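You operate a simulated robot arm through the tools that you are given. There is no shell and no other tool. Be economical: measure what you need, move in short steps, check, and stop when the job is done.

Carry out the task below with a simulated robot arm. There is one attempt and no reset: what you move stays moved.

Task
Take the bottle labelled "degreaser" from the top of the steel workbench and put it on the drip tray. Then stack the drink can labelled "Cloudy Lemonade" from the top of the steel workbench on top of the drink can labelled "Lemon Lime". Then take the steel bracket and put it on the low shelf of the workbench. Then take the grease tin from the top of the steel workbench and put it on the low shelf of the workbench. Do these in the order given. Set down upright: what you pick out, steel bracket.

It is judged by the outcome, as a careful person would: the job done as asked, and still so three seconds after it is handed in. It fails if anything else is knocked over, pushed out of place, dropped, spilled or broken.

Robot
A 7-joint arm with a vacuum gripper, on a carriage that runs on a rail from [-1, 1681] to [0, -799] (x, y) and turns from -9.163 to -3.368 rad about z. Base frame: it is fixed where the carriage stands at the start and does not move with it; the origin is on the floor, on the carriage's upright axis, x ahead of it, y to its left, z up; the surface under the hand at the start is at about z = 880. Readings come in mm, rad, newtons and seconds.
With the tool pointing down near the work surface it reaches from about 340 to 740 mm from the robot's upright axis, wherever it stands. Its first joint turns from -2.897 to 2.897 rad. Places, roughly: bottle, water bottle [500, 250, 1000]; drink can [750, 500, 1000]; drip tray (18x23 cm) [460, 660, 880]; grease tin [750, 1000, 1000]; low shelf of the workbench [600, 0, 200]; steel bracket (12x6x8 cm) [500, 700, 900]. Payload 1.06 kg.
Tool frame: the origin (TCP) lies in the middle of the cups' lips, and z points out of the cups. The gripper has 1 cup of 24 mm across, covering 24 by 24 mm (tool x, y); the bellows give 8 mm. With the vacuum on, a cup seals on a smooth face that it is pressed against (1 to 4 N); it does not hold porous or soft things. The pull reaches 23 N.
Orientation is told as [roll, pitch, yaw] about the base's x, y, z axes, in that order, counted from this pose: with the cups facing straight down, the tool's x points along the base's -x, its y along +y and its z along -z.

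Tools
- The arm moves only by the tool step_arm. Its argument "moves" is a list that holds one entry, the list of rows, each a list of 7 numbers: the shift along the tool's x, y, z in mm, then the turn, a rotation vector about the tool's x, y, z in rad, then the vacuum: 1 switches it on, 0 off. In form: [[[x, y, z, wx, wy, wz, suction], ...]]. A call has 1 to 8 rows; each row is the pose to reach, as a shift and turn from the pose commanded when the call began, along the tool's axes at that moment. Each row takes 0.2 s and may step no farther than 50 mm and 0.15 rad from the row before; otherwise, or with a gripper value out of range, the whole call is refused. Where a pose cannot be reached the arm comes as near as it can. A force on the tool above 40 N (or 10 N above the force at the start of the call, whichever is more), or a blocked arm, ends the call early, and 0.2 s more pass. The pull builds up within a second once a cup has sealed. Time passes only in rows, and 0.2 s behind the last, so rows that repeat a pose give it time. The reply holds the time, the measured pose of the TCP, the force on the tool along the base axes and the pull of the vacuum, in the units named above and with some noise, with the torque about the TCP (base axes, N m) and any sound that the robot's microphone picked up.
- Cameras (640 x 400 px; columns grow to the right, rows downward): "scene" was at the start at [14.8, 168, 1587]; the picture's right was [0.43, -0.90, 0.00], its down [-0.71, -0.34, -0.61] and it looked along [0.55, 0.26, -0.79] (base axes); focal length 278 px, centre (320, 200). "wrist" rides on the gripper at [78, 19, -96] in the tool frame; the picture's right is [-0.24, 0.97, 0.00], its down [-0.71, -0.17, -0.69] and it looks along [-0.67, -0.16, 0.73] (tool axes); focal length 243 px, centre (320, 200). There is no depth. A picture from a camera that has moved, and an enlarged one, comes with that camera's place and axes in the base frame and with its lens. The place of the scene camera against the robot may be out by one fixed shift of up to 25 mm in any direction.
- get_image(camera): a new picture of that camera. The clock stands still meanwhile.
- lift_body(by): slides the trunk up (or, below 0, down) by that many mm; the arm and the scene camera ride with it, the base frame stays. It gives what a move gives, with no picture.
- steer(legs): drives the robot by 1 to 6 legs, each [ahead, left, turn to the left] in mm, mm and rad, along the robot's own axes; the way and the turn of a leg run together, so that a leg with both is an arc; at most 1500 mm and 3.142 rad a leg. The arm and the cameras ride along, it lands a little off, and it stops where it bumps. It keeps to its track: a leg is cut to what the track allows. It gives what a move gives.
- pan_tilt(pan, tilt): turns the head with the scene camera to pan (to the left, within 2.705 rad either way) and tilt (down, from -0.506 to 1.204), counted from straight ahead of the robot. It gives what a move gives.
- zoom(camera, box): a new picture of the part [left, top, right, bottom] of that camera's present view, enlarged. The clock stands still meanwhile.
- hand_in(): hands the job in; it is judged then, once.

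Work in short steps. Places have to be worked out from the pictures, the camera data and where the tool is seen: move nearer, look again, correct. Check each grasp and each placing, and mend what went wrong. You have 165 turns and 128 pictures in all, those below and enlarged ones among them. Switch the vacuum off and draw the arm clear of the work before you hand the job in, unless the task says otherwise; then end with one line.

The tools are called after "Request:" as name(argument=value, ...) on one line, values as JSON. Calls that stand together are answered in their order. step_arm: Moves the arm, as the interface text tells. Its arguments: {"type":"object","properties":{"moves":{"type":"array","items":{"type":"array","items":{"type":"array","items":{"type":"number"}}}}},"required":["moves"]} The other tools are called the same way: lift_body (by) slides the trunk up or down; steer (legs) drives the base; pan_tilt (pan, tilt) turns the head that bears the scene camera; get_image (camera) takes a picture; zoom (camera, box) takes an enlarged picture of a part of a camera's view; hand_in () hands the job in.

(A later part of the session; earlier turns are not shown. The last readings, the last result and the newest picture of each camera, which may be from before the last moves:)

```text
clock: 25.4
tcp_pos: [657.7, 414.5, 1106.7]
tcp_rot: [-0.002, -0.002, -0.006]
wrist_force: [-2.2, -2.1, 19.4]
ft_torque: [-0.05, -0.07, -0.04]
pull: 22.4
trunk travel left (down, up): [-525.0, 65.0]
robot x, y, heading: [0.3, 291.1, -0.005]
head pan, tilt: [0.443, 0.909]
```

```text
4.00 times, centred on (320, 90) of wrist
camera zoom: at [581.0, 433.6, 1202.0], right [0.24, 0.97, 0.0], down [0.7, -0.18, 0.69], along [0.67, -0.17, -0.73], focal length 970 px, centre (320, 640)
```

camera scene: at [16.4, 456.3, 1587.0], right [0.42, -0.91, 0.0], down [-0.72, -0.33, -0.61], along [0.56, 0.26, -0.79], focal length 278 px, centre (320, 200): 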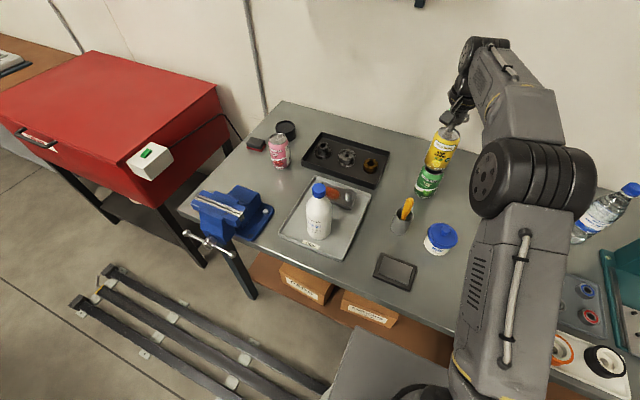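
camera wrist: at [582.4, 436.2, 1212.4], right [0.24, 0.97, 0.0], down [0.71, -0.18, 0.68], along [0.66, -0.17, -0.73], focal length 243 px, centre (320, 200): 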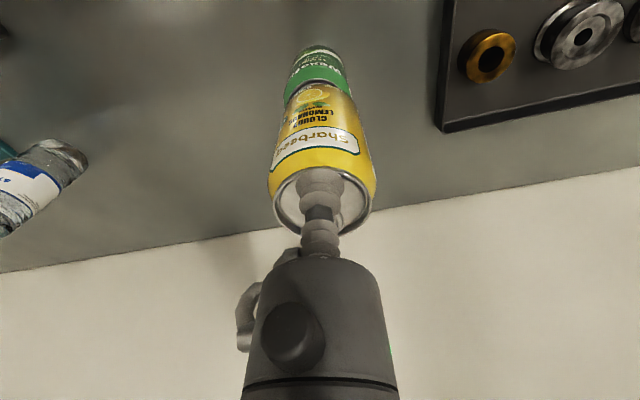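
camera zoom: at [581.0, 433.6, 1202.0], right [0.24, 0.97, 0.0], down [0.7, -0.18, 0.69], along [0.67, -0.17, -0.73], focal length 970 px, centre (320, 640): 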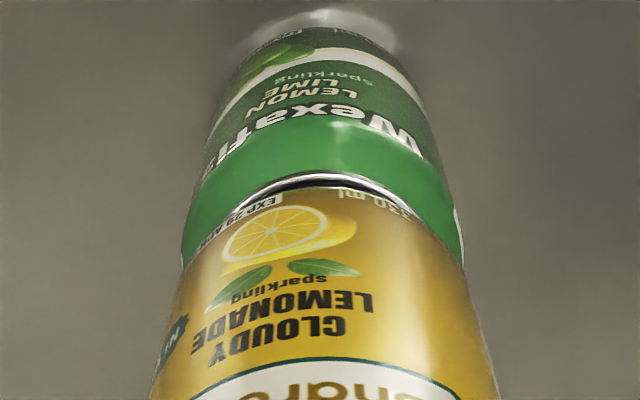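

They look seated coaxially. I'll ease off, release, and rise slowly.

Request:
step_arm(moves=[[[0, 0, -1.5, 0, 0, 0, 1], [0, 0, -1.5, 0, 0, 0, 0], [0, 0, -1.5, 0, 0, 0, 0], [0, 0, -2, 0, 0, 0, 0], [0, 0, -4, 0, 0, 0, 0], [0, 0, -8, 0, 0, 0, 0], [0, 0, -18, 0, 0, 0, 0], [0, 0, -40, 0, 0, 0, 0]]])

Request:
zoom(camera="scene", box=[396, 120, 492, 204])

Request:
zoom(camera="wrist", box=[240, 40, 400, 140])

```text
clock: 27.1
tcp_pos: [660.4, 414.1, 1145.5]
tcp_rot: [0.001, 0.0, -0.008]
wrist_force: [-0.3, 0.3, -0.8]
ft_torque: [0.05, 0.0, 0.04]
pull: 0.1
trunk travel left (down, up): [-525.0, 65.0]
robot x, y, heading: [0.6, 287.5, -0.006]
head pan, tilt: [0.443, 0.909]
```

```text
4.76 times, centred on (444, 162) of scene
camera zoom: at [16.0, 456.2, 1587.0], right [0.42, -0.91, 0.0], down [-0.72, -0.33, -0.61], along [0.56, 0.26, -0.79], focal length 1326 px, centre (-270, 381)
```

zoom: 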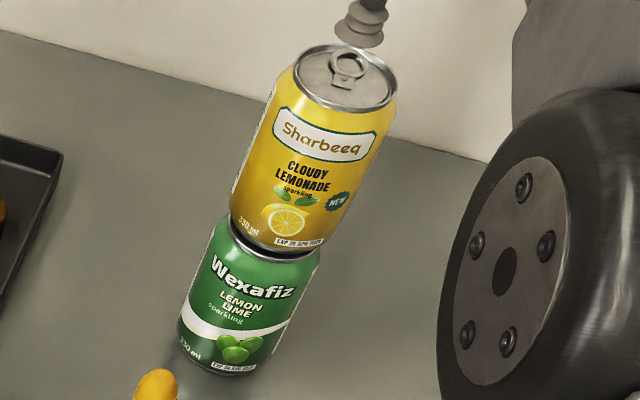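

```text
4.00 times, centred on (320, 90) of wrist
camera zoom: at [583.9, 434.1, 1241.8], right [0.24, 0.97, 0.0], down [0.71, -0.18, 0.68], along [0.66, -0.17, -0.73], focal length 970 px, centre (320, 640)
```

zoom: 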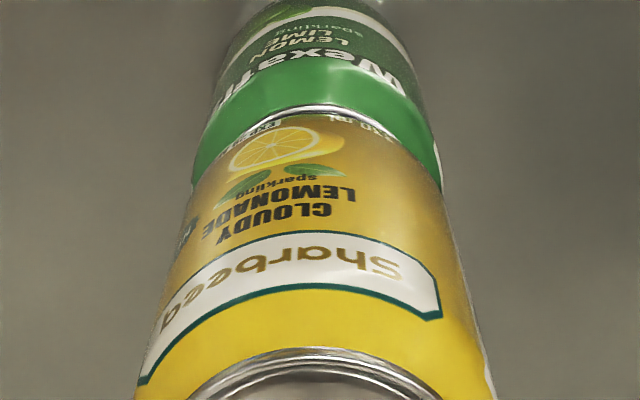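

The stack stands upright. Next is the bracket on the tray's far part, so I'll raise the arm, drive left, and look down at it.

Request:
step_arm(moves=[[[0, 0, -50, 0, 0, 0, 0], [0, 0, -100, 0, 0, 0, 0], [45, 0, -105, 0, 0, 0, 0], [90, 0, -105, 0, 0, 0, 0], [110, 0, -105, 0, 0, 0, 0]]])

Request:
steer(legs=[[0, 265, 0]])

Request:
get_image(camera="wrist")

Request:
get_image(camera="scene")

```text
clock: 28.4
tcp_pos: [552.2, 414.1, 1249.1]
tcp_rot: [0.0, 0.0, -0.007]
wrist_force: [0.1, 0.2, 0.3]
ft_torque: [0.01, -0.01, 0.02]
pull: 0.1
out of reach, approached as far as the arm can: row 2
trunk travel left (down, up): [-525.0, 65.0]
robot x, y, heading: [3.0, 287.1, -0.012]
head pan, tilt: [0.443, 0.909]
```

```text
clock: 30.2
tcp_pos: [551.4, 681.7, 1250.2]
tcp_rot: [0.0, 0.0, -0.003]
wrist_force: [0.4, 0.0, 0.1]
ft_torque: [-0.01, 0.01, 0.0]
pull: 0.1
trunk travel left (down, up): [-525.0, 65.0]
robot x, y, heading: [-0.2, 552.4, -0.003]
head pan, tilt: [0.443, 0.909]
```

```text
83 pictures are left
camera wrist: at [474.3, 700.9, 1346.9], right [0.24, 0.97, 0.0], down [0.71, -0.17, 0.69], along [0.67, -0.16, -0.73], focal length 243 px, centre (320, 200)
```

wrist: 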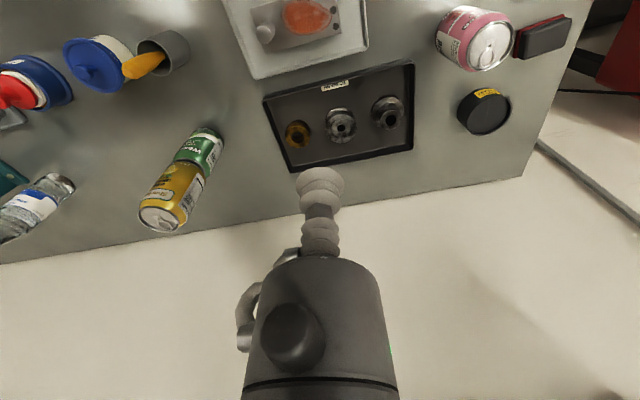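

```text
82 pictures are left
camera scene: at [14.9, 719.9, 1587.0], right [0.43, -0.9, 0.0], down [-0.71, -0.34, -0.61], along [0.56, 0.26, -0.79], focal length 278 px, centre (320, 200)
```

scene: 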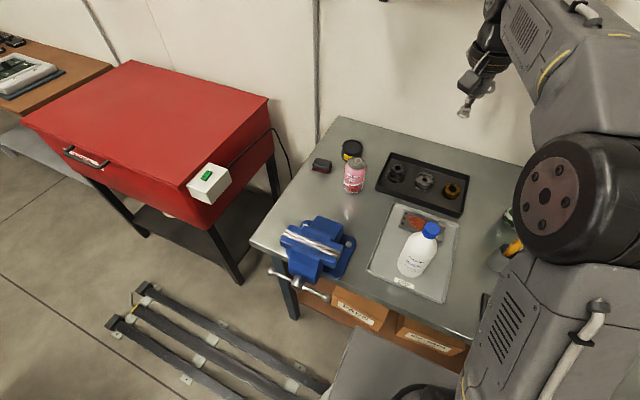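

The bracket is at the top edge of this view. I'll pull back 100 mm to see it properly.

Request:
step_arm(moves=[[[45, 0, 0, 0, 0, 0, 0], [90, 0, 0, 0, 0, 0, 0], [110, 0, 0, 0, 0, 0, 0], [110, 0, 0, 0, 0, 0, 0]]])

Request:
zoom(camera="wrist", box=[230, 20, 390, 120])

Request:
zoom(camera="scene", box=[370, 190, 466, 250])

```text
clock: 31.2
tcp_pos: [442.4, 679.6, 1254.0]
tcp_rot: [-0.001, -0.001, -0.002]
wrist_force: [0.0, 0.8, -0.2]
ft_torque: [-0.02, -0.04, 0.03]
pull: 0.2
trunk travel left (down, up): [-525.0, 65.0]
robot x, y, heading: [-4.3, 550.0, -0.002]
head pan, tilt: [0.443, 0.909]
```

```text
4.00 times, centred on (310, 70) of wrist
camera zoom: at [365.8, 699.9, 1349.2], right [0.24, 0.97, 0.0], down [0.71, -0.17, 0.69], along [0.67, -0.16, -0.73], focal length 970 px, centre (360, 720)
```

zoom: 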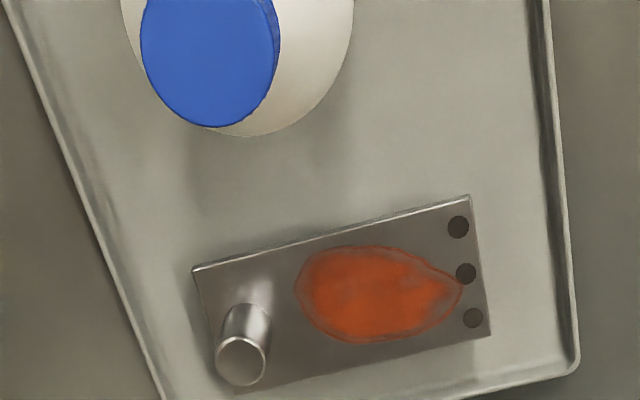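

```text
6.67 times, centred on (418, 220) of scene
camera zoom: at [14.8, 719.5, 1587.0], right [0.43, -0.9, 0.0], down [-0.71, -0.34, -0.61], along [0.56, 0.26, -0.79], focal length 1856 px, centre (-333, 67)
```

zoom: 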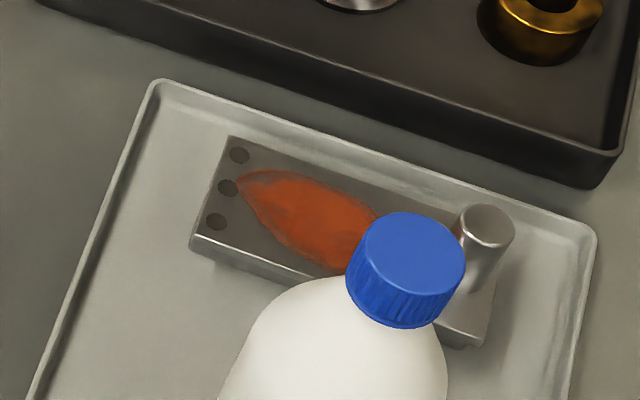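

The bracket is a plate (x≈495–555, y≈593–717) with a post near (524, 610) and a rusty patch on the right. The smooth spot beside the post, around (542, 629), looks usable. I'll yaw the tool so its camera looks along +y from the -y side, which keeps it clear of the bottle.

Request:
step_arm(moves=[[[-10, -10, 10, 0, 0, -0.15, 0], [-20, -20, 25, 0, 0, -0.3, 0], [-30, -30, 40, 0, 0, -0.45, 0], [-40, -40, 55, 0, 0, -0.6, 0], [-50, -50, 70, 0, 0, -0.75, 0], [-60, -60, 85, 0, 0, -0.9, 0], [-70, -70, 100, 0, 0, -1.05, 0], [-78, -80, 114, 0, 0, -1.2, 0]]])

Request:
get_image(camera="wrist")

Request:
get_image(camera="scene")

```text
clock: 33.0
tcp_pos: [519.4, 601.9, 1135.5]
tcp_rot: [0.0, 0.0, 1.2]
wrist_force: [0.1, -0.5, 0.1]
ft_torque: [-0.01, -0.02, 0.01]
pull: 0.1
trunk travel left (down, up): [-525.0, 65.0]
robot x, y, heading: [-1.7, 549.4, -0.003]
head pan, tilt: [0.443, 0.909]
```

```text
79 pictures are left
camera wrist: at [474.8, 536.3, 1232.3], right [-0.82, 0.57, 0.0], down [0.42, 0.6, 0.69], along [0.39, 0.56, -0.73], focal length 243 px, centre (320, 200)
```

wrist: 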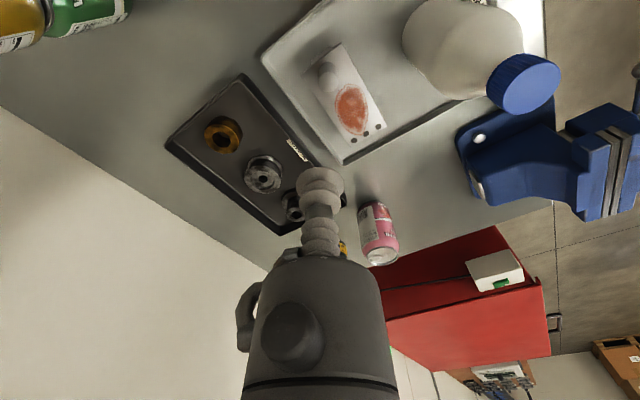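

```text
78 pictures are left
camera scene: at [14.9, 719.5, 1587.0], right [0.43, -0.9, 0.0], down [-0.71, -0.34, -0.61], along [0.56, 0.26, -0.79], focal length 278 px, centre (320, 200)
```

scene: 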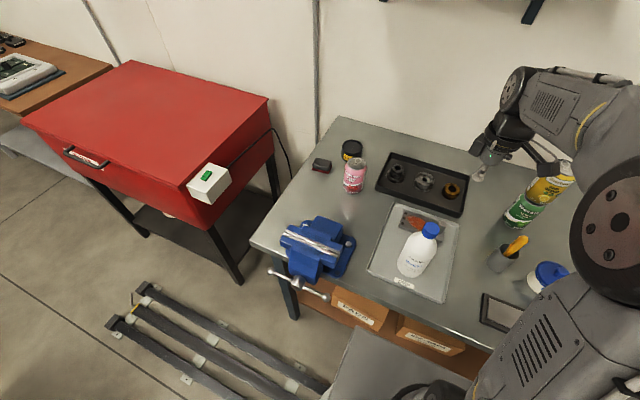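

Good view of the bracket, so I'll zoom in.

Request:
zoom(camera="wrist", box=[286, 40, 414, 150])

```text
3.64 times, centred on (350, 95) of wrist
camera zoom: at [474.8, 536.3, 1232.3], right [-0.82, 0.57, 0.0], down [0.42, 0.6, 0.69], along [0.39, 0.56, -0.73], focal length 882 px, centre (211, 582)
```

zoom: 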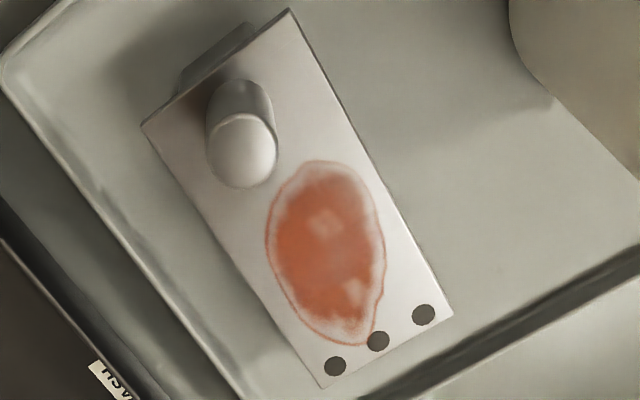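

Both views agree: plate top at z≈911, x 488–546, y 597–717, with the post at (517, 612) rising to about z 950. The best clear spot is about (532.5, 633). I'll move above it at z≈985 and inspect.

Request:
step_arm(moves=[[[-33, 0, 10, 0, 0, 0, 0], [-33, 0, 50, 0, 0, 0, 0], [-33, 0, 90, 0, 0, 0, 0], [-33, 0, 130, 0, 0, 0, 0], [-33, 0, 150, 0, 0, 0, 0], [-33, 0, 150, 0, 0, 0, 0]]])

Request:
get_image(camera="wrist")

Request:
zoom(camera="wrist", box=[240, 90, 400, 190])

Request:
get_image(camera="scene")

```text
clock: 34.4
tcp_pos: [530.3, 632.3, 984.8]
tcp_rot: [0.001, 0.002, 1.2]
wrist_force: [-1.0, 0.4, 0.1]
ft_torque: [-0.01, -0.03, -0.01]
pull: 0.0
trunk travel left (down, up): [-525.0, 65.0]
robot x, y, heading: [0.9, 550.1, -0.003]
head pan, tilt: [0.443, 0.909]
```

```text
76 pictures are left
camera wrist: at [486.4, 566.8, 1081.8], right [-0.82, 0.57, 0.0], down [0.42, 0.6, 0.69], along [0.39, 0.56, -0.73], focal length 243 px, centre (320, 200)
```

wrist: 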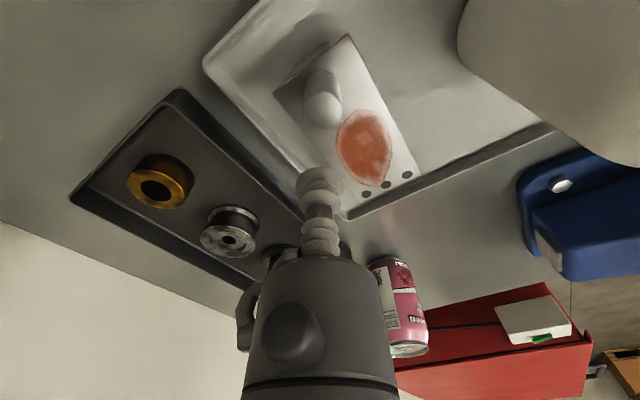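

```text
4.00 times, centred on (320, 140) of wrist
camera zoom: at [486.4, 566.8, 1081.8], right [-0.82, 0.57, 0.0], down [0.42, 0.6, 0.69], along [0.39, 0.56, -0.73], focal length 970 px, centre (320, 440)
```

zoom: 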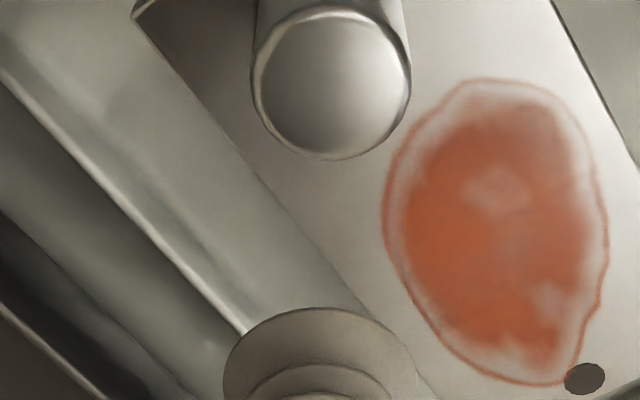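

```text
74 pictures are left
camera scene: at [14.9, 719.5, 1587.0], right [0.43, -0.9, 0.0], down [-0.71, -0.34, -0.61], along [0.56, 0.26, -0.79], focal length 278 px, centre (320, 200)
```

scene: 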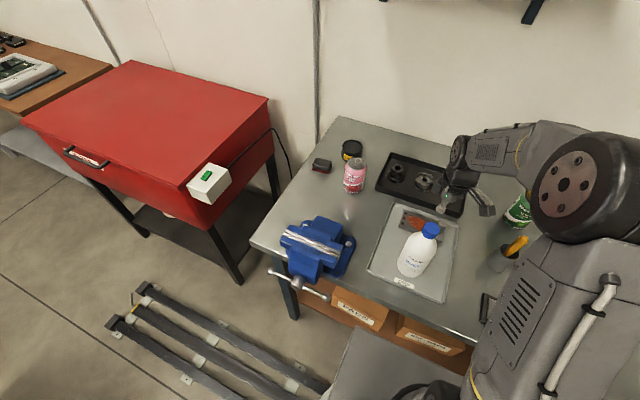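

The projected target has about 2–4 mm margin to the plate edge, rust and post. I'll shift 2 mm and lower to just above the plate for a check.

Request:
step_arm(moves=[[[-2.3, 0.6, 25, 0, 0, 0, 0], [-2.3, 0.6, 45, 0, 0, 0, 0], [-2.3, 0.6, 60, 0, 0, 0, 0], [-2.3, 0.6, 60, 0, 0, 0, 0]]])

Request:
zoom(camera="wrist", box=[220, 90, 420, 290])

Request:
zoom(camera="scene", box=[380, 170, 500, 260])

```text
clock: 35.4
tcp_pos: [531.3, 634.2, 926.5]
tcp_rot: [-0.001, -0.001, 1.2]
wrist_force: [-0.4, 0.4, -0.1]
ft_torque: [0.01, -0.03, 0.0]
pull: 0.0
trunk travel left (down, up): [-525.0, 65.0]
robot x, y, heading: [-0.4, 551.1, -0.004]
head pan, tilt: [0.443, 0.909]
```

```text
2.00 times, centred on (320, 190) of wrist
camera zoom: at [487.1, 568.7, 1022.4], right [-0.82, 0.57, 0.0], down [0.42, 0.6, 0.69], along [0.39, 0.56, -0.73], focal length 485 px, centre (320, 220)
```

zoom: 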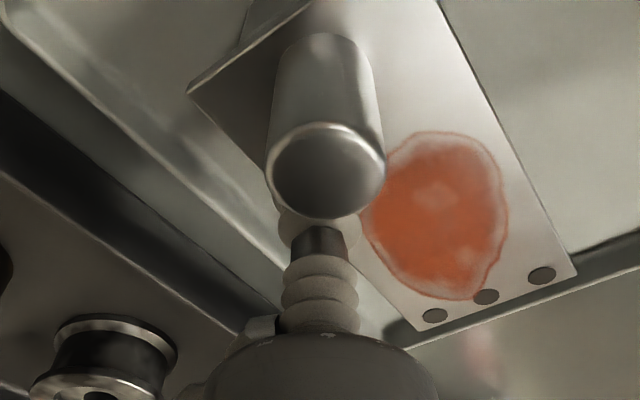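

```text
4.44 times, centred on (440, 215) of scene
camera zoom: at [15.0, 719.6, 1587.0], right [0.43, -0.9, 0.0], down [-0.71, -0.34, -0.61], along [0.56, 0.26, -0.79], focal length 1238 px, centre (-213, 133)
```

zoom: 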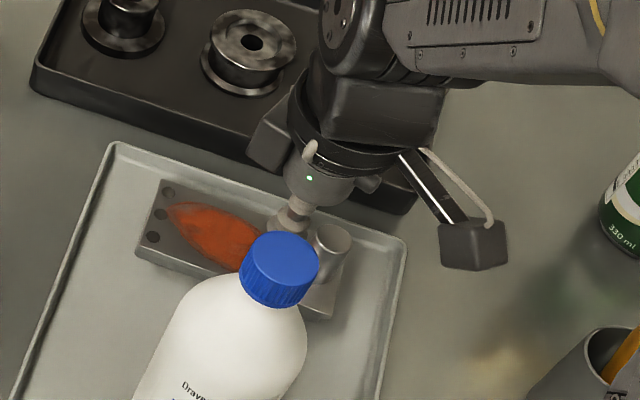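

The cup clears the post. I'll press down onto the plate with the vacuum on.

Request:
step_arm(moves=[[[0, 0, 8, 0, 0, 0, 1], [0, 0, 12, 0, 0, 0, 1], [0, 0, 14, 0, 0, 0, 1], [0, 0, 16, 0, 0, 0, 1], [0, 0, 16, 0, 0, 0, 1]]])

```text
clock: 36.6
tcp_pos: [531.8, 633.8, 910.4]
tcp_rot: [-0.002, -0.002, 1.197]
wrist_force: [6.0, -4.3, 19.0]
ft_torque: [0.0, 0.02, 0.06]
pull: 22.7
trunk travel left (down, up): [-525.0, 65.0]
robot x, y, heading: [0.7, 548.2, -0.005]
head pan, tilt: [0.443, 0.909]
```

The bracket is sealed at 22.7 N. I'll lift gently and watch its tilt.

Request:
step_arm(moves=[[[0, 0, -3, 0, 0, 0, 1], [0, 0, -8, 0, 0, 0, 1], [0, 0, -15, 0, 0, 0, 1], [0, 0, -25, 0, 0, 0, 1], [0, 0, -40, 0, 0, 0, 1], [0, 0, -40, 0, 0, 0, 1]]])

Request:
get_image(camera="wrist")

Request:
zoom(camera="scene", box=[380, 170, 500, 260])

```text
clock: 38.0
tcp_pos: [531.4, 633.5, 950.4]
tcp_rot: [0.0, -0.001, 1.197]
wrist_force: [0.8, 0.0, -4.6]
ft_torque: [-0.07, -0.08, -0.02]
pull: 22.3
trunk travel left (down, up): [-525.0, 65.0]
robot x, y, heading: [-3.0, 551.7, 0.003]
head pan, tilt: [0.443, 0.909]
```

```text
71 pictures are left
camera wrist: at [486.3, 567.8, 1046.4], right [-0.82, 0.57, 0.0], down [0.42, 0.6, 0.68], along [0.39, 0.56, -0.73], focal length 243 px, centre (320, 200)
```

wrist: 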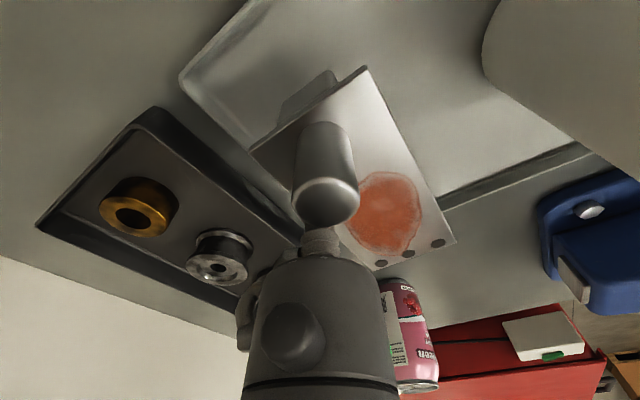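

```text
4.44 times, centred on (440, 215) of scene
camera zoom: at [15.1, 719.6, 1587.0], right [0.43, -0.9, 0.0], down [-0.71, -0.34, -0.61], along [0.56, 0.26, -0.79], focal length 1238 px, centre (-213, 133)
```

zoom: 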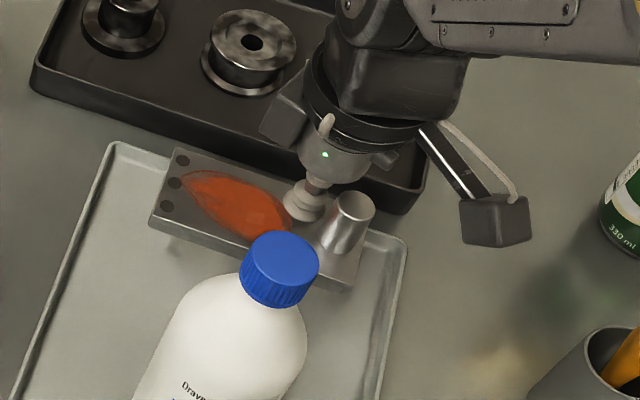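

The bracket is held level at about 0.5 kg. I'll raise it well above everything.

Request:
step_arm(moves=[[[0, 0, -40, 0, 0, 0, 1], [0, 0, -85, 0, 0, 0, 1], [0, 0, -130, 0, 0, 0, 1], [0, 0, -175, 0, 0, 0, 1], [0, 0, -220, 0, 0, 0, 1], [0, 0, -265, 0, 0, 0, 1], [0, 0, -300, 0, 0, 0, 1]]])

Request:
pan_tilt(pan=-0.6, tilt=0.9)

Request:
get_image(camera="scene")

Request:
get_image(camera="wrist")

```text
clock: 39.6
tcp_pos: [533.1, 634.6, 1252.1]
tcp_rot: [0.002, -0.001, 1.199]
wrist_force: [0.5, 0.3, -4.8]
ft_torque: [-0.08, -0.11, 0.01]
pull: 23.0
trunk travel left (down, up): [-525.0, 65.0]
robot x, y, heading: [0.5, 553.8, -0.001]
head pan, tilt: [0.443, 0.909]
```

```text
clock: 40.9
tcp_pos: [534.3, 635.8, 1250.6]
tcp_rot: [0.0, 0.0, 1.198]
wrist_force: [0.3, 0.6, -5.0]
ft_torque: [-0.09, -0.07, -0.01]
pull: 22.7
trunk travel left (down, up): [-525.0, 65.0]
robot x, y, heading: [-0.8, 550.8, -0.002]
head pan, tilt: [-0.6, 0.901]
```

```text
69 pictures are left
camera scene: at [9.7, 644.9, 1587.7], right [-0.57, -0.82, 0.0], down [-0.65, 0.44, -0.62], along [0.51, -0.35, -0.78], focal length 278 px, centre (320, 200)
```

scene: 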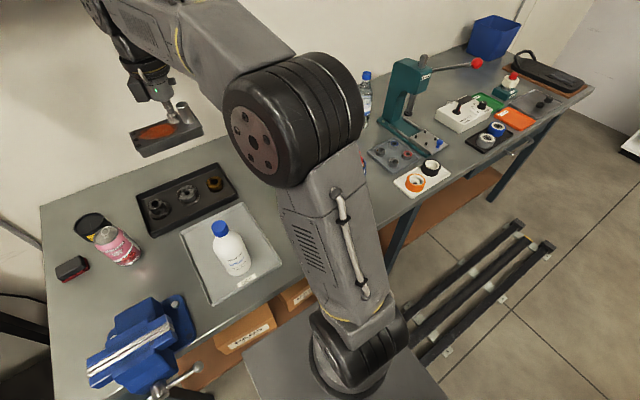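

```text
68 pictures are left
camera wrist: at [489.9, 569.0, 1348.4], right [-0.82, 0.57, 0.0], down [0.42, 0.6, 0.68], along [0.39, 0.56, -0.73], focal length 243 px, centre (320, 200)
```

wrist: 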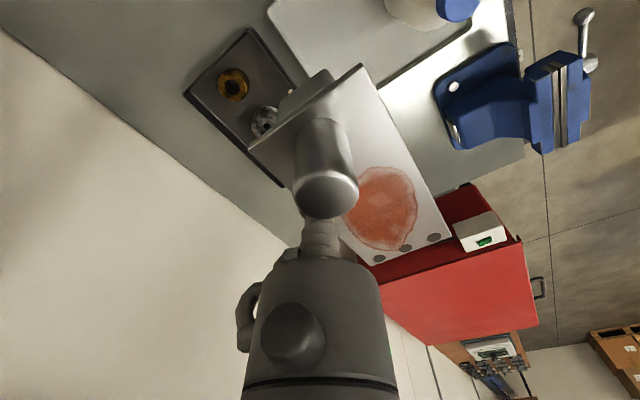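

The arm is clear. I'll turn the robot right so the arm points along the aisle, then lower the trunk so I can view the shelf.

Request:
steer(legs=[[0, 0, -0.85], [0, 0, -0.85]])

Request:
pan_tilt(pan=1.2, tilt=0.6)

Request:
get_image(camera="scene")

```text
clock: 45.7
tcp_pos: [32.1, 11.3, 1251.1]
tcp_rot: [-0.001, -0.001, -0.467]
wrist_force: [1.3, 0.0, -4.5]
ft_torque: [-0.02, 0.14, 0.01]
pull: 22.7
trunk travel left (down, up): [-525.0, 65.0]
robot x, y, heading: [-0.1, 551.2, -1.664]
head pan, tilt: [-0.6, 0.901]
```

```text
clock: 47.5
tcp_pos: [32.5, 11.2, 1252.2]
tcp_rot: [0.002, -0.001, -0.468]
wrist_force: [-0.2, -0.4, -4.8]
ft_torque: [-0.09, 0.11, 0.02]
pull: 23.1
trunk travel left (down, up): [-525.0, 65.0]
robot x, y, heading: [-0.4, 547.7, -1.674]
head pan, tilt: [1.201, 0.6]
```

```text
67 pictures are left
camera scene: at [242.7, 540.4, 1612.4], right [-0.45, -0.89, 0.0], down [-0.5, 0.25, -0.82], along [0.74, -0.37, -0.57], focal length 278 px, centre (320, 200)
```

scene: 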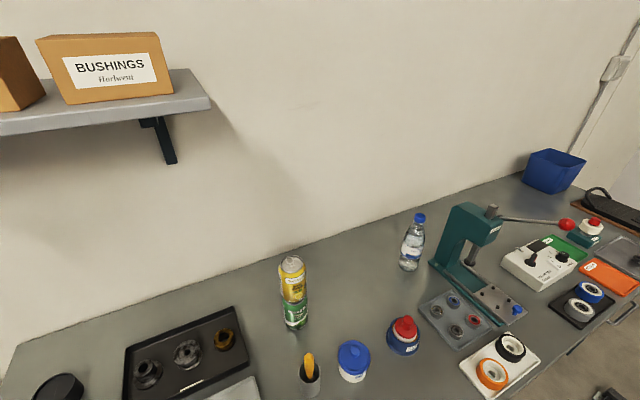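

The arm now points along the aisle, and there's a wall shelf to keep clear of. I'll lower the trunk part of the way and check.

Request:
pan_tilt(pan=0.9, tilt=0.9)

Request:
lift_body(by=-300)

Request:
get_image(camera="scene")

Request:
get_image(camera="wrist")

```text
clock: 48.3
tcp_pos: [31.4, 12.0, 1252.4]
tcp_rot: [0.0, -0.001, -0.468]
wrist_force: [0.0, -0.4, -4.0]
ft_torque: [-0.07, 0.12, -0.01]
pull: 23.2
trunk travel left (down, up): [-525.0, 65.0]
robot x, y, heading: [-0.4, 550.8, -1.67]
head pan, tilt: [0.901, 0.901]
```

```text
clock: 51.3
tcp_pos: [31.2, 11.5, 952.7]
tcp_rot: [-0.002, -0.001, -0.468]
wrist_force: [-0.6, 0.5, -4.0]
ft_torque: [-0.07, 0.13, 0.0]
pull: 22.8
trunk travel left (down, up): [-225.0, 365.0]
robot x, y, heading: [3.5, 551.8, -1.669]
head pan, tilt: [0.901, 0.901]
```

```text
66 pictures are left
camera scene: at [218.1, 527.9, 1287.7], right [-0.69, -0.72, 0.0], down [-0.56, 0.54, -0.62], along [0.45, -0.43, -0.78], focal length 278 px, centre (320, 200)
```

scene: 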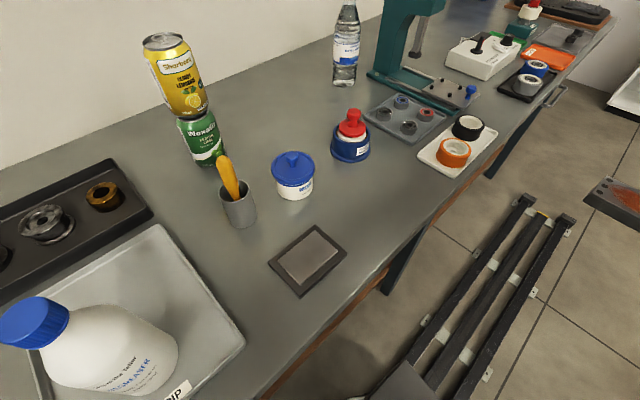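

```text
65 pictures are left
camera wrist: at [-28.0, 63.9, 1048.6], right [0.65, 0.76, 0.0], down [0.55, -0.47, 0.68], along [0.52, -0.44, -0.73], focal length 243 px, centre (320, 200)
```

wrist: 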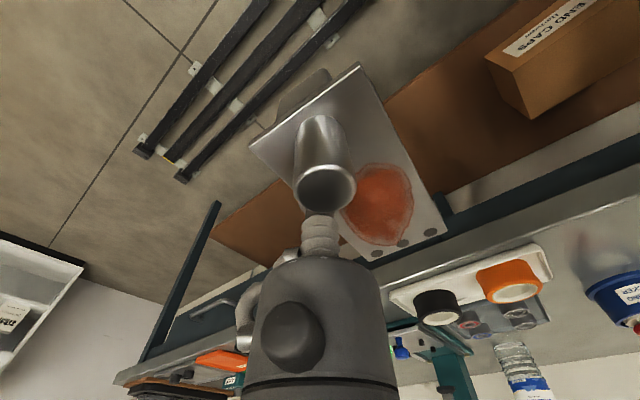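

The shelf bay at y<40, right of the middle leg, looks empty and wide. I'll lower the trunk the rest of the way, drive to y≈-350, and look.

Request:
lift_body(by=-225)

Request:
steer(legs=[[850, 0, 0]])

Request:
get_image(camera="wrist")

Request:
get_image(camera="scene")

```text
clock: 53.6
tcp_pos: [30.8, 11.7, 728.1]
tcp_rot: [0.0, 0.0, -0.467]
wrist_force: [0.2, -0.2, -4.5]
ft_torque: [-0.05, 0.13, 0.02]
pull: 23.1
trunk travel left (down, up): [0.0, 590.0]
robot x, y, heading: [-1.3, 556.4, -1.664]
head pan, tilt: [0.901, 0.901]
```

```text
clock: 58.1
tcp_pos: [22.4, -829.9, 726.9]
tcp_rot: [0.0, 0.0, -0.487]
wrist_force: [-0.3, -1.0, -4.9]
ft_torque: [-0.06, 0.14, 0.04]
pull: 22.8
trunk travel left (down, up): [0.0, 590.0]
robot x, y, heading: [3.8, -291.9, -1.687]
head pan, tilt: [0.901, 0.901]
```

```text
64 pictures are left
camera wrist: at [-37.3, -776.3, 823.6], right [0.66, 0.75, 0.0], down [0.55, -0.48, 0.68], along [0.51, -0.45, -0.73], focal length 243 px, centre (320, 200)
```

wrist: 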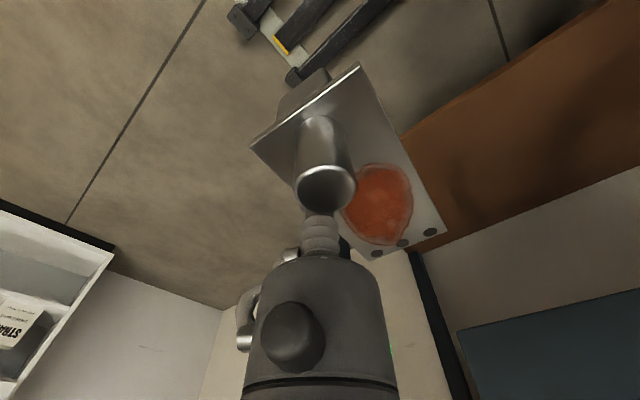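

```text
63 pictures are left
camera scene: at [218.2, -317.1, 1062.7], right [-0.71, -0.71, 0.0], down [-0.55, 0.56, -0.62], along [0.44, -0.44, -0.78], focal length 278 px, centre (320, 200)
```

scene: 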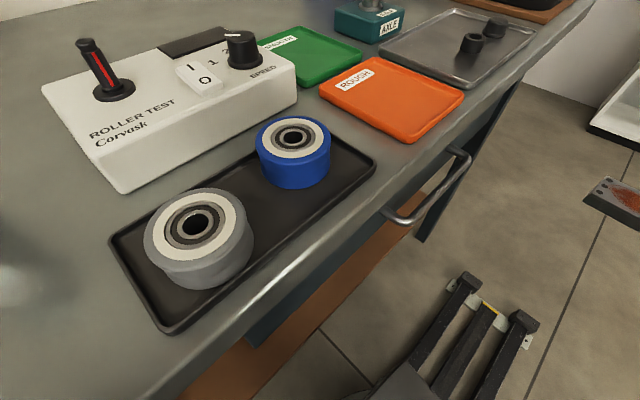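

A drawer with a handle hangs under the bench near y≈-500. I'll lower the arm well below that level and turn the wrist so its camera looks under the bench.

Request:
step_arm(moves=[[[0, 0, 40, 0, 0, -0.1, 1], [0, 0, 80, 0, 0, -0.2, 1], [0, 0, 120, 0, 0, -0.3, 1], [0, 0, 160, 0, 0, -0.4, 1], [0, 0, 200, 0, 0, -0.5, 1], [0, 0, 240, 0, 0, -0.6, 1], [0, 0, 280, 0, 0, -0.7, 1], [0, 0, 300, 0, 0, -0.8, 1]]])

Request:
get_image(camera="wrist")

Request:
pan_tilt(pan=0.0, tilt=0.9)

Request:
get_image(camera="scene")

```text
clock: 60.0
tcp_pos: [18.2, -831.6, 427.1]
tcp_rot: [0.0, 0.0, 0.314]
wrist_force: [0.4, 0.5, -4.9]
ft_torque: [-0.14, 0.04, 0.01]
pull: 23.3
trunk travel left (down, up): [0.0, 590.0]
robot x, y, heading: [-1.7, -290.7, -1.693]
head pan, tilt: [0.901, 0.901]
```

```text
62 pictures are left
camera wrist: at [-60.7, -837.4, 524.3], right [-0.08, 1.0, 0.0], down [0.73, 0.06, 0.68], along [0.68, 0.05, -0.73], focal length 243 px, centre (320, 200)
```

wrist: 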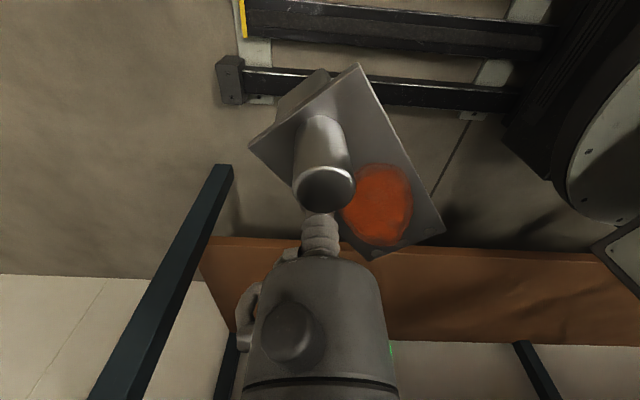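

```text
clock: 61.1
tcp_pos: [17.1, -830.2, 428.1]
tcp_rot: [-0.001, 0.001, 0.312]
wrist_force: [-0.2, -0.1, -4.8]
ft_torque: [-0.09, 0.05, 0.05]
pull: 22.7
trunk travel left (down, up): [0.0, 590.0]
robot x, y, heading: [-0.9, -292.0, -1.689]
head pan, tilt: [0.0, 0.901]
```

```text
61 pictures are left
camera scene: at [156.2, -338.6, 1062.7], right [-0.99, 0.12, 0.0], down [0.09, 0.78, -0.62], along [-0.07, -0.62, -0.78], focal length 278 px, centre (320, 200)
```

scene: 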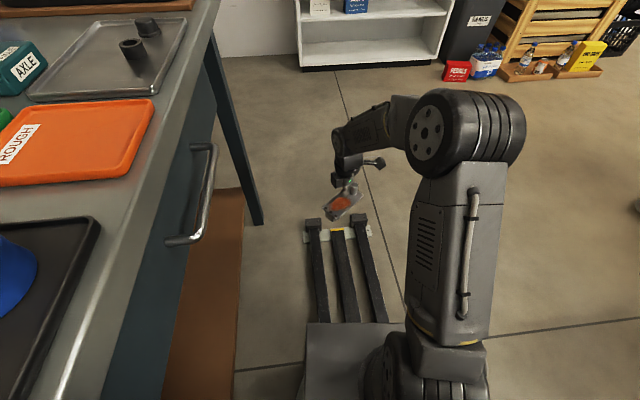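

I estimate the shelf top at z≈215 with its front edge at x≈345, and the drawer bottom at about z 765. The elbow needs to stay in front of the bench, so I'll enter diagonally with the arm extended to about 650 mm. First I'll back up to y≈-100, then lower to z≈332 and extend.

Request:
steer(legs=[[-190, 0, 0]])

Request:
step_arm(moves=[[[7, -21, 19, 0, 0, 0, 1], [14, -42, 38, 0, 0, 0, 1], [21, -63, 57, 0, 0, 0, 1], [28, -84, 76, 0, 0, 0, 1], [34, -105, 95, 0, 0, 0, 1], [34, -105, 95, 0, 0, 0, 1]]])

Request:
get_image(camera="wrist")

Request:
get_image(camera="scene")

```text
clock: 62.7
tcp_pos: [14.5, -641.2, 428.3]
tcp_rot: [-0.002, -0.001, 0.307]
wrist_force: [-0.4, -0.1, -4.8]
ft_torque: [-0.11, 0.04, 0.0]
pull: 23.4
trunk travel left (down, up): [0.0, 590.0]
robot x, y, heading: [-1.1, -96.6, -1.694]
head pan, tilt: [0.0, 0.901]
```

```text
clock: 64.1
tcp_pos: [16.1, -753.2, 330.5]
tcp_rot: [0.001, 0.0, 0.308]
wrist_force: [0.5, 0.0, -4.0]
ft_torque: [-0.1, 0.07, 0.03]
pull: 23.3
trunk travel left (down, up): [0.0, 590.0]
robot x, y, heading: [-0.1, -96.0, -1.691]
head pan, tilt: [0.0, 0.901]
```

```text
60 pictures are left
camera wrist: at [-62.7, -758.5, 428.3], right [-0.07, 1.0, 0.0], down [0.73, 0.05, 0.68], along [0.68, 0.05, -0.73], focal length 243 px, centre (320, 200)
```

wrist: 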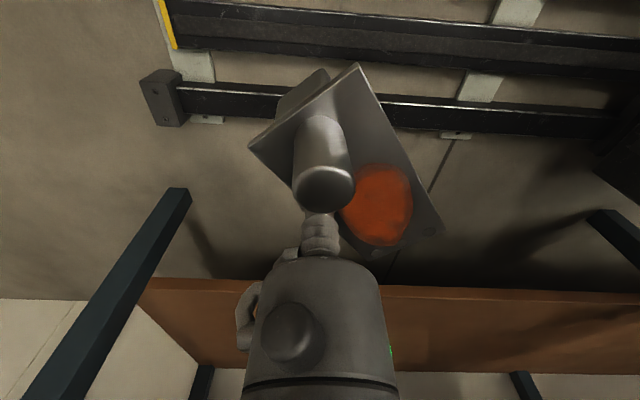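

```text
59 pictures are left
camera scene: at [155.8, -149.1, 1062.7], right [-0.99, 0.12, 0.0], down [0.1, 0.78, -0.62], along [-0.08, -0.62, -0.78], focal length 278 px, centre (320, 200)
```

scene: 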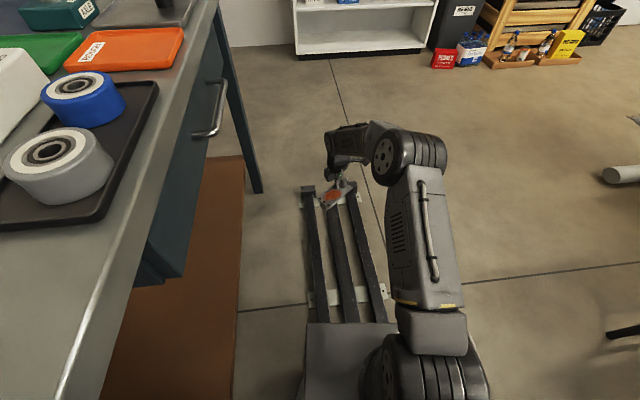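

The feet of both legs are visible, at about (335, 0) and (328, -1061), so the sweep path is clear. I'll turn left 0.4 rad first and check.

Request:
steer(legs=[[0, 0, 0.4]])

Request:
get_image(camera="wrist")

Request:
get_image(camera="scene")

```text
clock: 65.7
tcp_pos: [273.2, -693.1, 331.7]
tcp_rot: [-0.001, 0.001, 0.714]
wrist_force: [0.1, -0.4, -5.6]
ft_torque: [-0.1, 0.01, 0.0]
pull: 22.8
trunk travel left (down, up): [0.0, 590.0]
robot x, y, heading: [2.1, -97.6, -1.285]
head pan, tilt: [0.0, 0.901]
```

```text
58 pictures are left
camera wrist: at [203.5, -729.9, 428.4], right [-0.46, 0.89, 0.0], down [0.65, 0.33, 0.69], along [0.61, 0.31, -0.73], focal length 243 px, centre (320, 200)
```

wrist: 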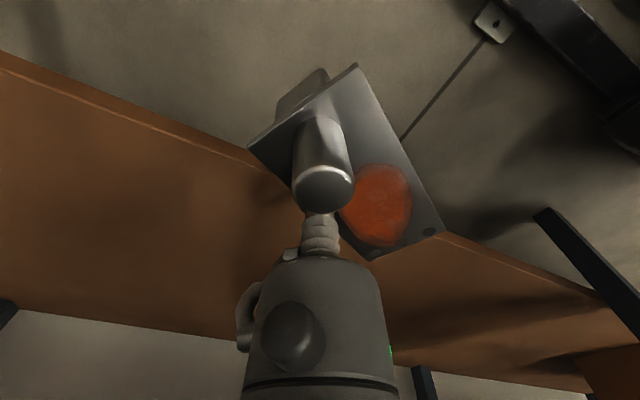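

```text
57 pictures are left
camera scene: at [157.2, -87.4, 1062.7], right [-0.96, -0.28, 0.0], down [-0.22, 0.75, -0.62], along [0.17, -0.6, -0.78], focal length 278 px, centre (320, 200)
```

scene: 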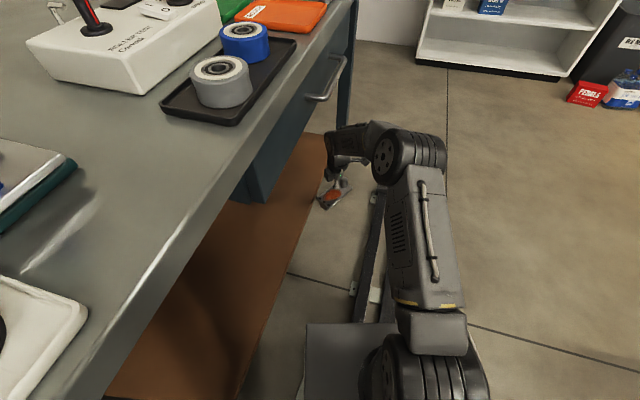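

The elbow stays in front of the bench. I'll lower 45 mm for more clearance under the drawer, then turn in the remaining 0.3 rad.

Request:
step_arm(moves=[[[0, 0, 25, 0, 0, 0, 1], [0, 0, 45, 0, 0, 0, 1], [0, 0, 45, 0, 0, 0, 1]]])

Request:
steer(legs=[[0, 0, 0.3]])

Request:
get_image(camera="wrist")

Request:
get_image(camera="scene")

```text
clock: 66.5
tcp_pos: [272.9, -693.1, 287.7]
tcp_rot: [0.0, 0.0, 0.715]
wrist_force: [-0.4, 0.1, -4.3]
ft_torque: [-0.11, -0.05, 0.03]
pull: 23.1
trunk travel left (down, up): [0.0, 590.0]
robot x, y, heading: [-2.4, -101.0, -1.285]
head pan, tilt: [0.0, 0.901]
```

```text
clock: 67.9
tcp_pos: [433.3, -588.6, 288.5]
tcp_rot: [0.001, 0.0, 1.006]
wrist_force: [0.1, 0.4, -4.7]
ft_torque: [-0.09, -0.08, 0.03]
pull: 23.0
trunk travel left (down, up): [0.0, 590.0]
robot x, y, heading: [-0.1, -100.0, -0.999]
head pan, tilt: [0.0, 0.901]
```

```text
56 pictures are left
camera wrist: at [378.0, -644.4, 385.2], right [-0.7, 0.72, 0.0], down [0.52, 0.51, 0.68], along [0.49, 0.48, -0.73], focal length 243 px, centre (320, 200)
```

wrist: 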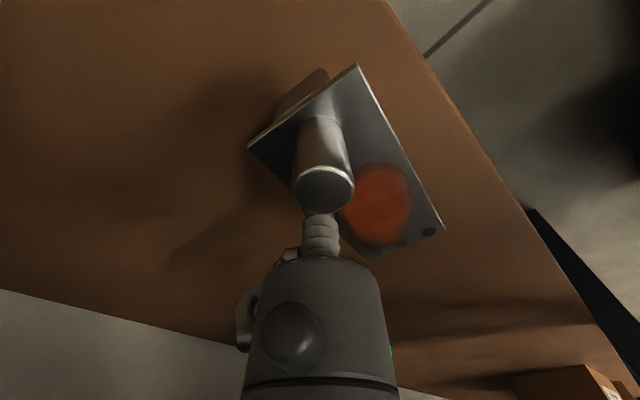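

```text
55 pictures are left
camera scene: at [142.9, -45.2, 1062.7], right [-0.84, -0.55, 0.0], down [-0.43, 0.66, -0.62], along [0.34, -0.52, -0.78], focal length 278 px, centre (320, 200)
```

scene: 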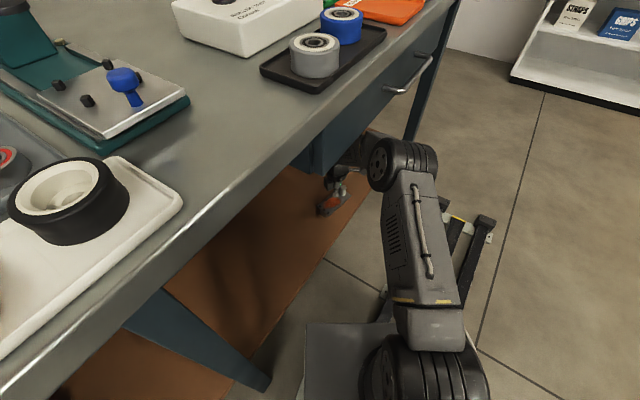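

No bumps: the bracket is over the shelf and about 30 mm inside the front edge. I'll lower until contact.

Request:
step_arm(moves=[[[0, 0, 15, 0, 0, 0, 1], [0, 0, 27, 0, 0, 0, 1], [0, 0, 32, 0, 0, 0, 1], [0, 0, 35, 0, 0, 0, 1], [0, 0, 37, 0, 0, 0, 1], [0, 0, 39, 0, 0, 0, 1]]])

```text
clock: 69.3
tcp_pos: [434.8, -588.1, 251.6]
tcp_rot: [-0.003, 0.0, 1.008]
wrist_force: [7.9, -4.7, 20.3]
ft_torque: [0.21, 0.14, -0.09]
pull: 23.0
trunk travel left (down, up): [0.0, 590.0]
robot x, y, heading: [0.1, -100.4, -0.995]
head pan, tilt: [0.0, 0.901]
```

Contact at z≈252. I'll check the image before releasing.

Request:
get_image(camera="wrist")

Request:
zoom(camera="scene", box=[290, 160, 386, 230])

```text
54 pictures are left
camera wrist: at [378.7, -644.1, 348.0], right [-0.7, 0.72, 0.0], down [0.52, 0.51, 0.69], along [0.49, 0.47, -0.73], focal length 243 px, centre (320, 200)
```

wrist: 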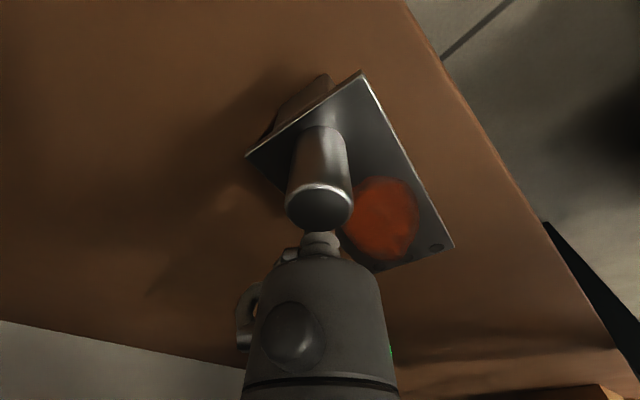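

```text
5.71 times, centred on (338, 195) of scene
camera zoom: at [142.0, -44.1, 1062.9], right [-0.84, -0.55, 0.0], down [-0.43, 0.66, -0.62], along [0.34, -0.52, -0.78], focal length 1591 px, centre (217, 229)
```

zoom: 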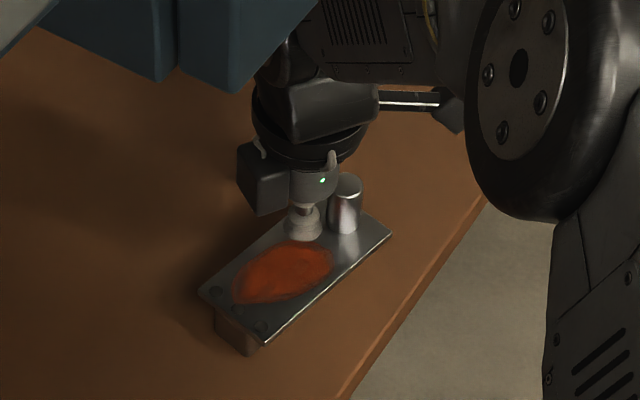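

The bracket rests upright on the shelf, well inside the edge. I'll release it and rise.

Request:
step_arm(moves=[[[0, 0, -1, 0, 0, 0, 1], [0, 0, -2, 0, 0, 0, 0], [0, 0, -2, 0, 0, 0, 0], [0, 0, -2, 0, 0, 0, 0], [0, 0, -4, 0, 0, 0, 0], [0, 0, -8, 0, 0, 0, 0], [0, 0, -18, 0, 0, 0, 0], [0, 0, -35, 0, 0, 0, 0]]])

Request:
step_arm(moves=[[[0, 0, -30, 0, 0, 0, 0], [0, 0, -45, 0, 0, 0, 0]]])

Request:
get_image(camera="wrist")

Request:
zoom(camera="scene", box=[290, 160, 386, 230])

```text
clock: 71.1
tcp_pos: [434.5, -587.9, 282.2]
tcp_rot: [0.002, 0.0, 1.007]
wrist_force: [-0.1, -0.3, -0.8]
ft_torque: [0.01, -0.02, -0.02]
pull: 0.0
trunk travel left (down, up): [0.0, 590.0]
robot x, y, heading: [2.1, -100.3, -0.994]
head pan, tilt: [0.0, 0.901]
```

```text
clock: 71.7
tcp_pos: [435.4, -587.6, 329.7]
tcp_rot: [-0.001, 0.0, 1.007]
wrist_force: [0.8, -0.6, -0.6]
ft_torque: [0.0, -0.03, 0.0]
pull: 0.0
trunk travel left (down, up): [0.0, 590.0]
robot x, y, heading: [0.7, -101.0, -0.994]
head pan, tilt: [0.0, 0.901]
```

```text
52 pictures are left
camera wrist: at [378.6, -642.9, 425.6], right [-0.7, 0.72, 0.0], down [0.52, 0.51, 0.69], along [0.49, 0.48, -0.73], focal length 243 px, centre (320, 200)
```

wrist: 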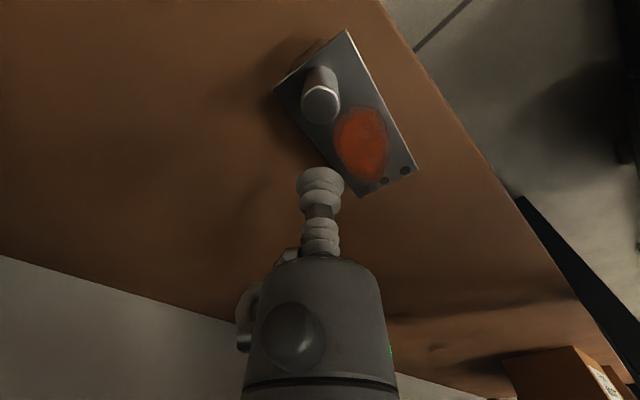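

```text
5.71 times, centred on (338, 195) of scene
camera zoom: at [142.7, -45.0, 1062.7], right [-0.84, -0.55, 0.0], down [-0.43, 0.66, -0.62], along [0.34, -0.52, -0.78], focal length 1591 px, centre (217, 229)
```

zoom: 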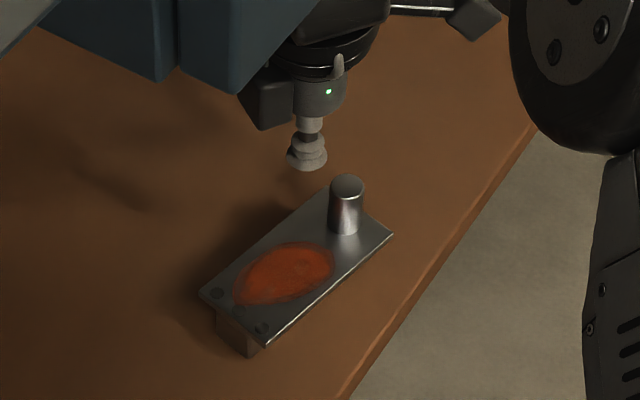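

The bracket stands on the shelf. I'll swing the arm back out to the aisle and raise it.

Request:
steer(legs=[[0, 0, -0.7]])

Request:
lift_body(by=525)

Request:
step_arm(moves=[[[0, 0, -40, 0, 0, 0, 0], [0, 0, -80, 0, 0, 0, 0], [0, 0, -120, 0, 0, 0, 0], [0, 0, -160, 0, 0, 0, 0], [0, 0, -200, 0, 0, 0, 0], [0, 0, -240, 0, 0, 0, 0], [0, 0, -280, 0, 0, 0, 0], [0, 0, -300, 0, 0, 0, 0]]])

```text
clock: 73.9
tcp_pos: [21.5, -751.4, 328.9]
tcp_rot: [0.001, 0.001, 0.313]
wrist_force: [0.0, 0.7, -0.4]
ft_torque: [0.03, -0.01, 0.01]
pull: 0.0
trunk travel left (down, up): [0.0, 590.0]
robot x, y, heading: [-4.4, -99.8, -1.687]
head pan, tilt: [0.0, 0.901]
```

```text
refused: 525 is not a number from -400 to 400
```

```text
clock: 75.7
tcp_pos: [21.8, -753.9, 626.3]
tcp_rot: [0.0, 0.0, 0.312]
wrist_force: [1.0, -1.1, 0.6]
ft_torque: [0.0, -0.03, -0.02]
pull: 0.0
trunk travel left (down, up): [0.0, 590.0]
robot x, y, heading: [0.1, -100.4, -1.684]
head pan, tilt: [0.0, 0.901]
```

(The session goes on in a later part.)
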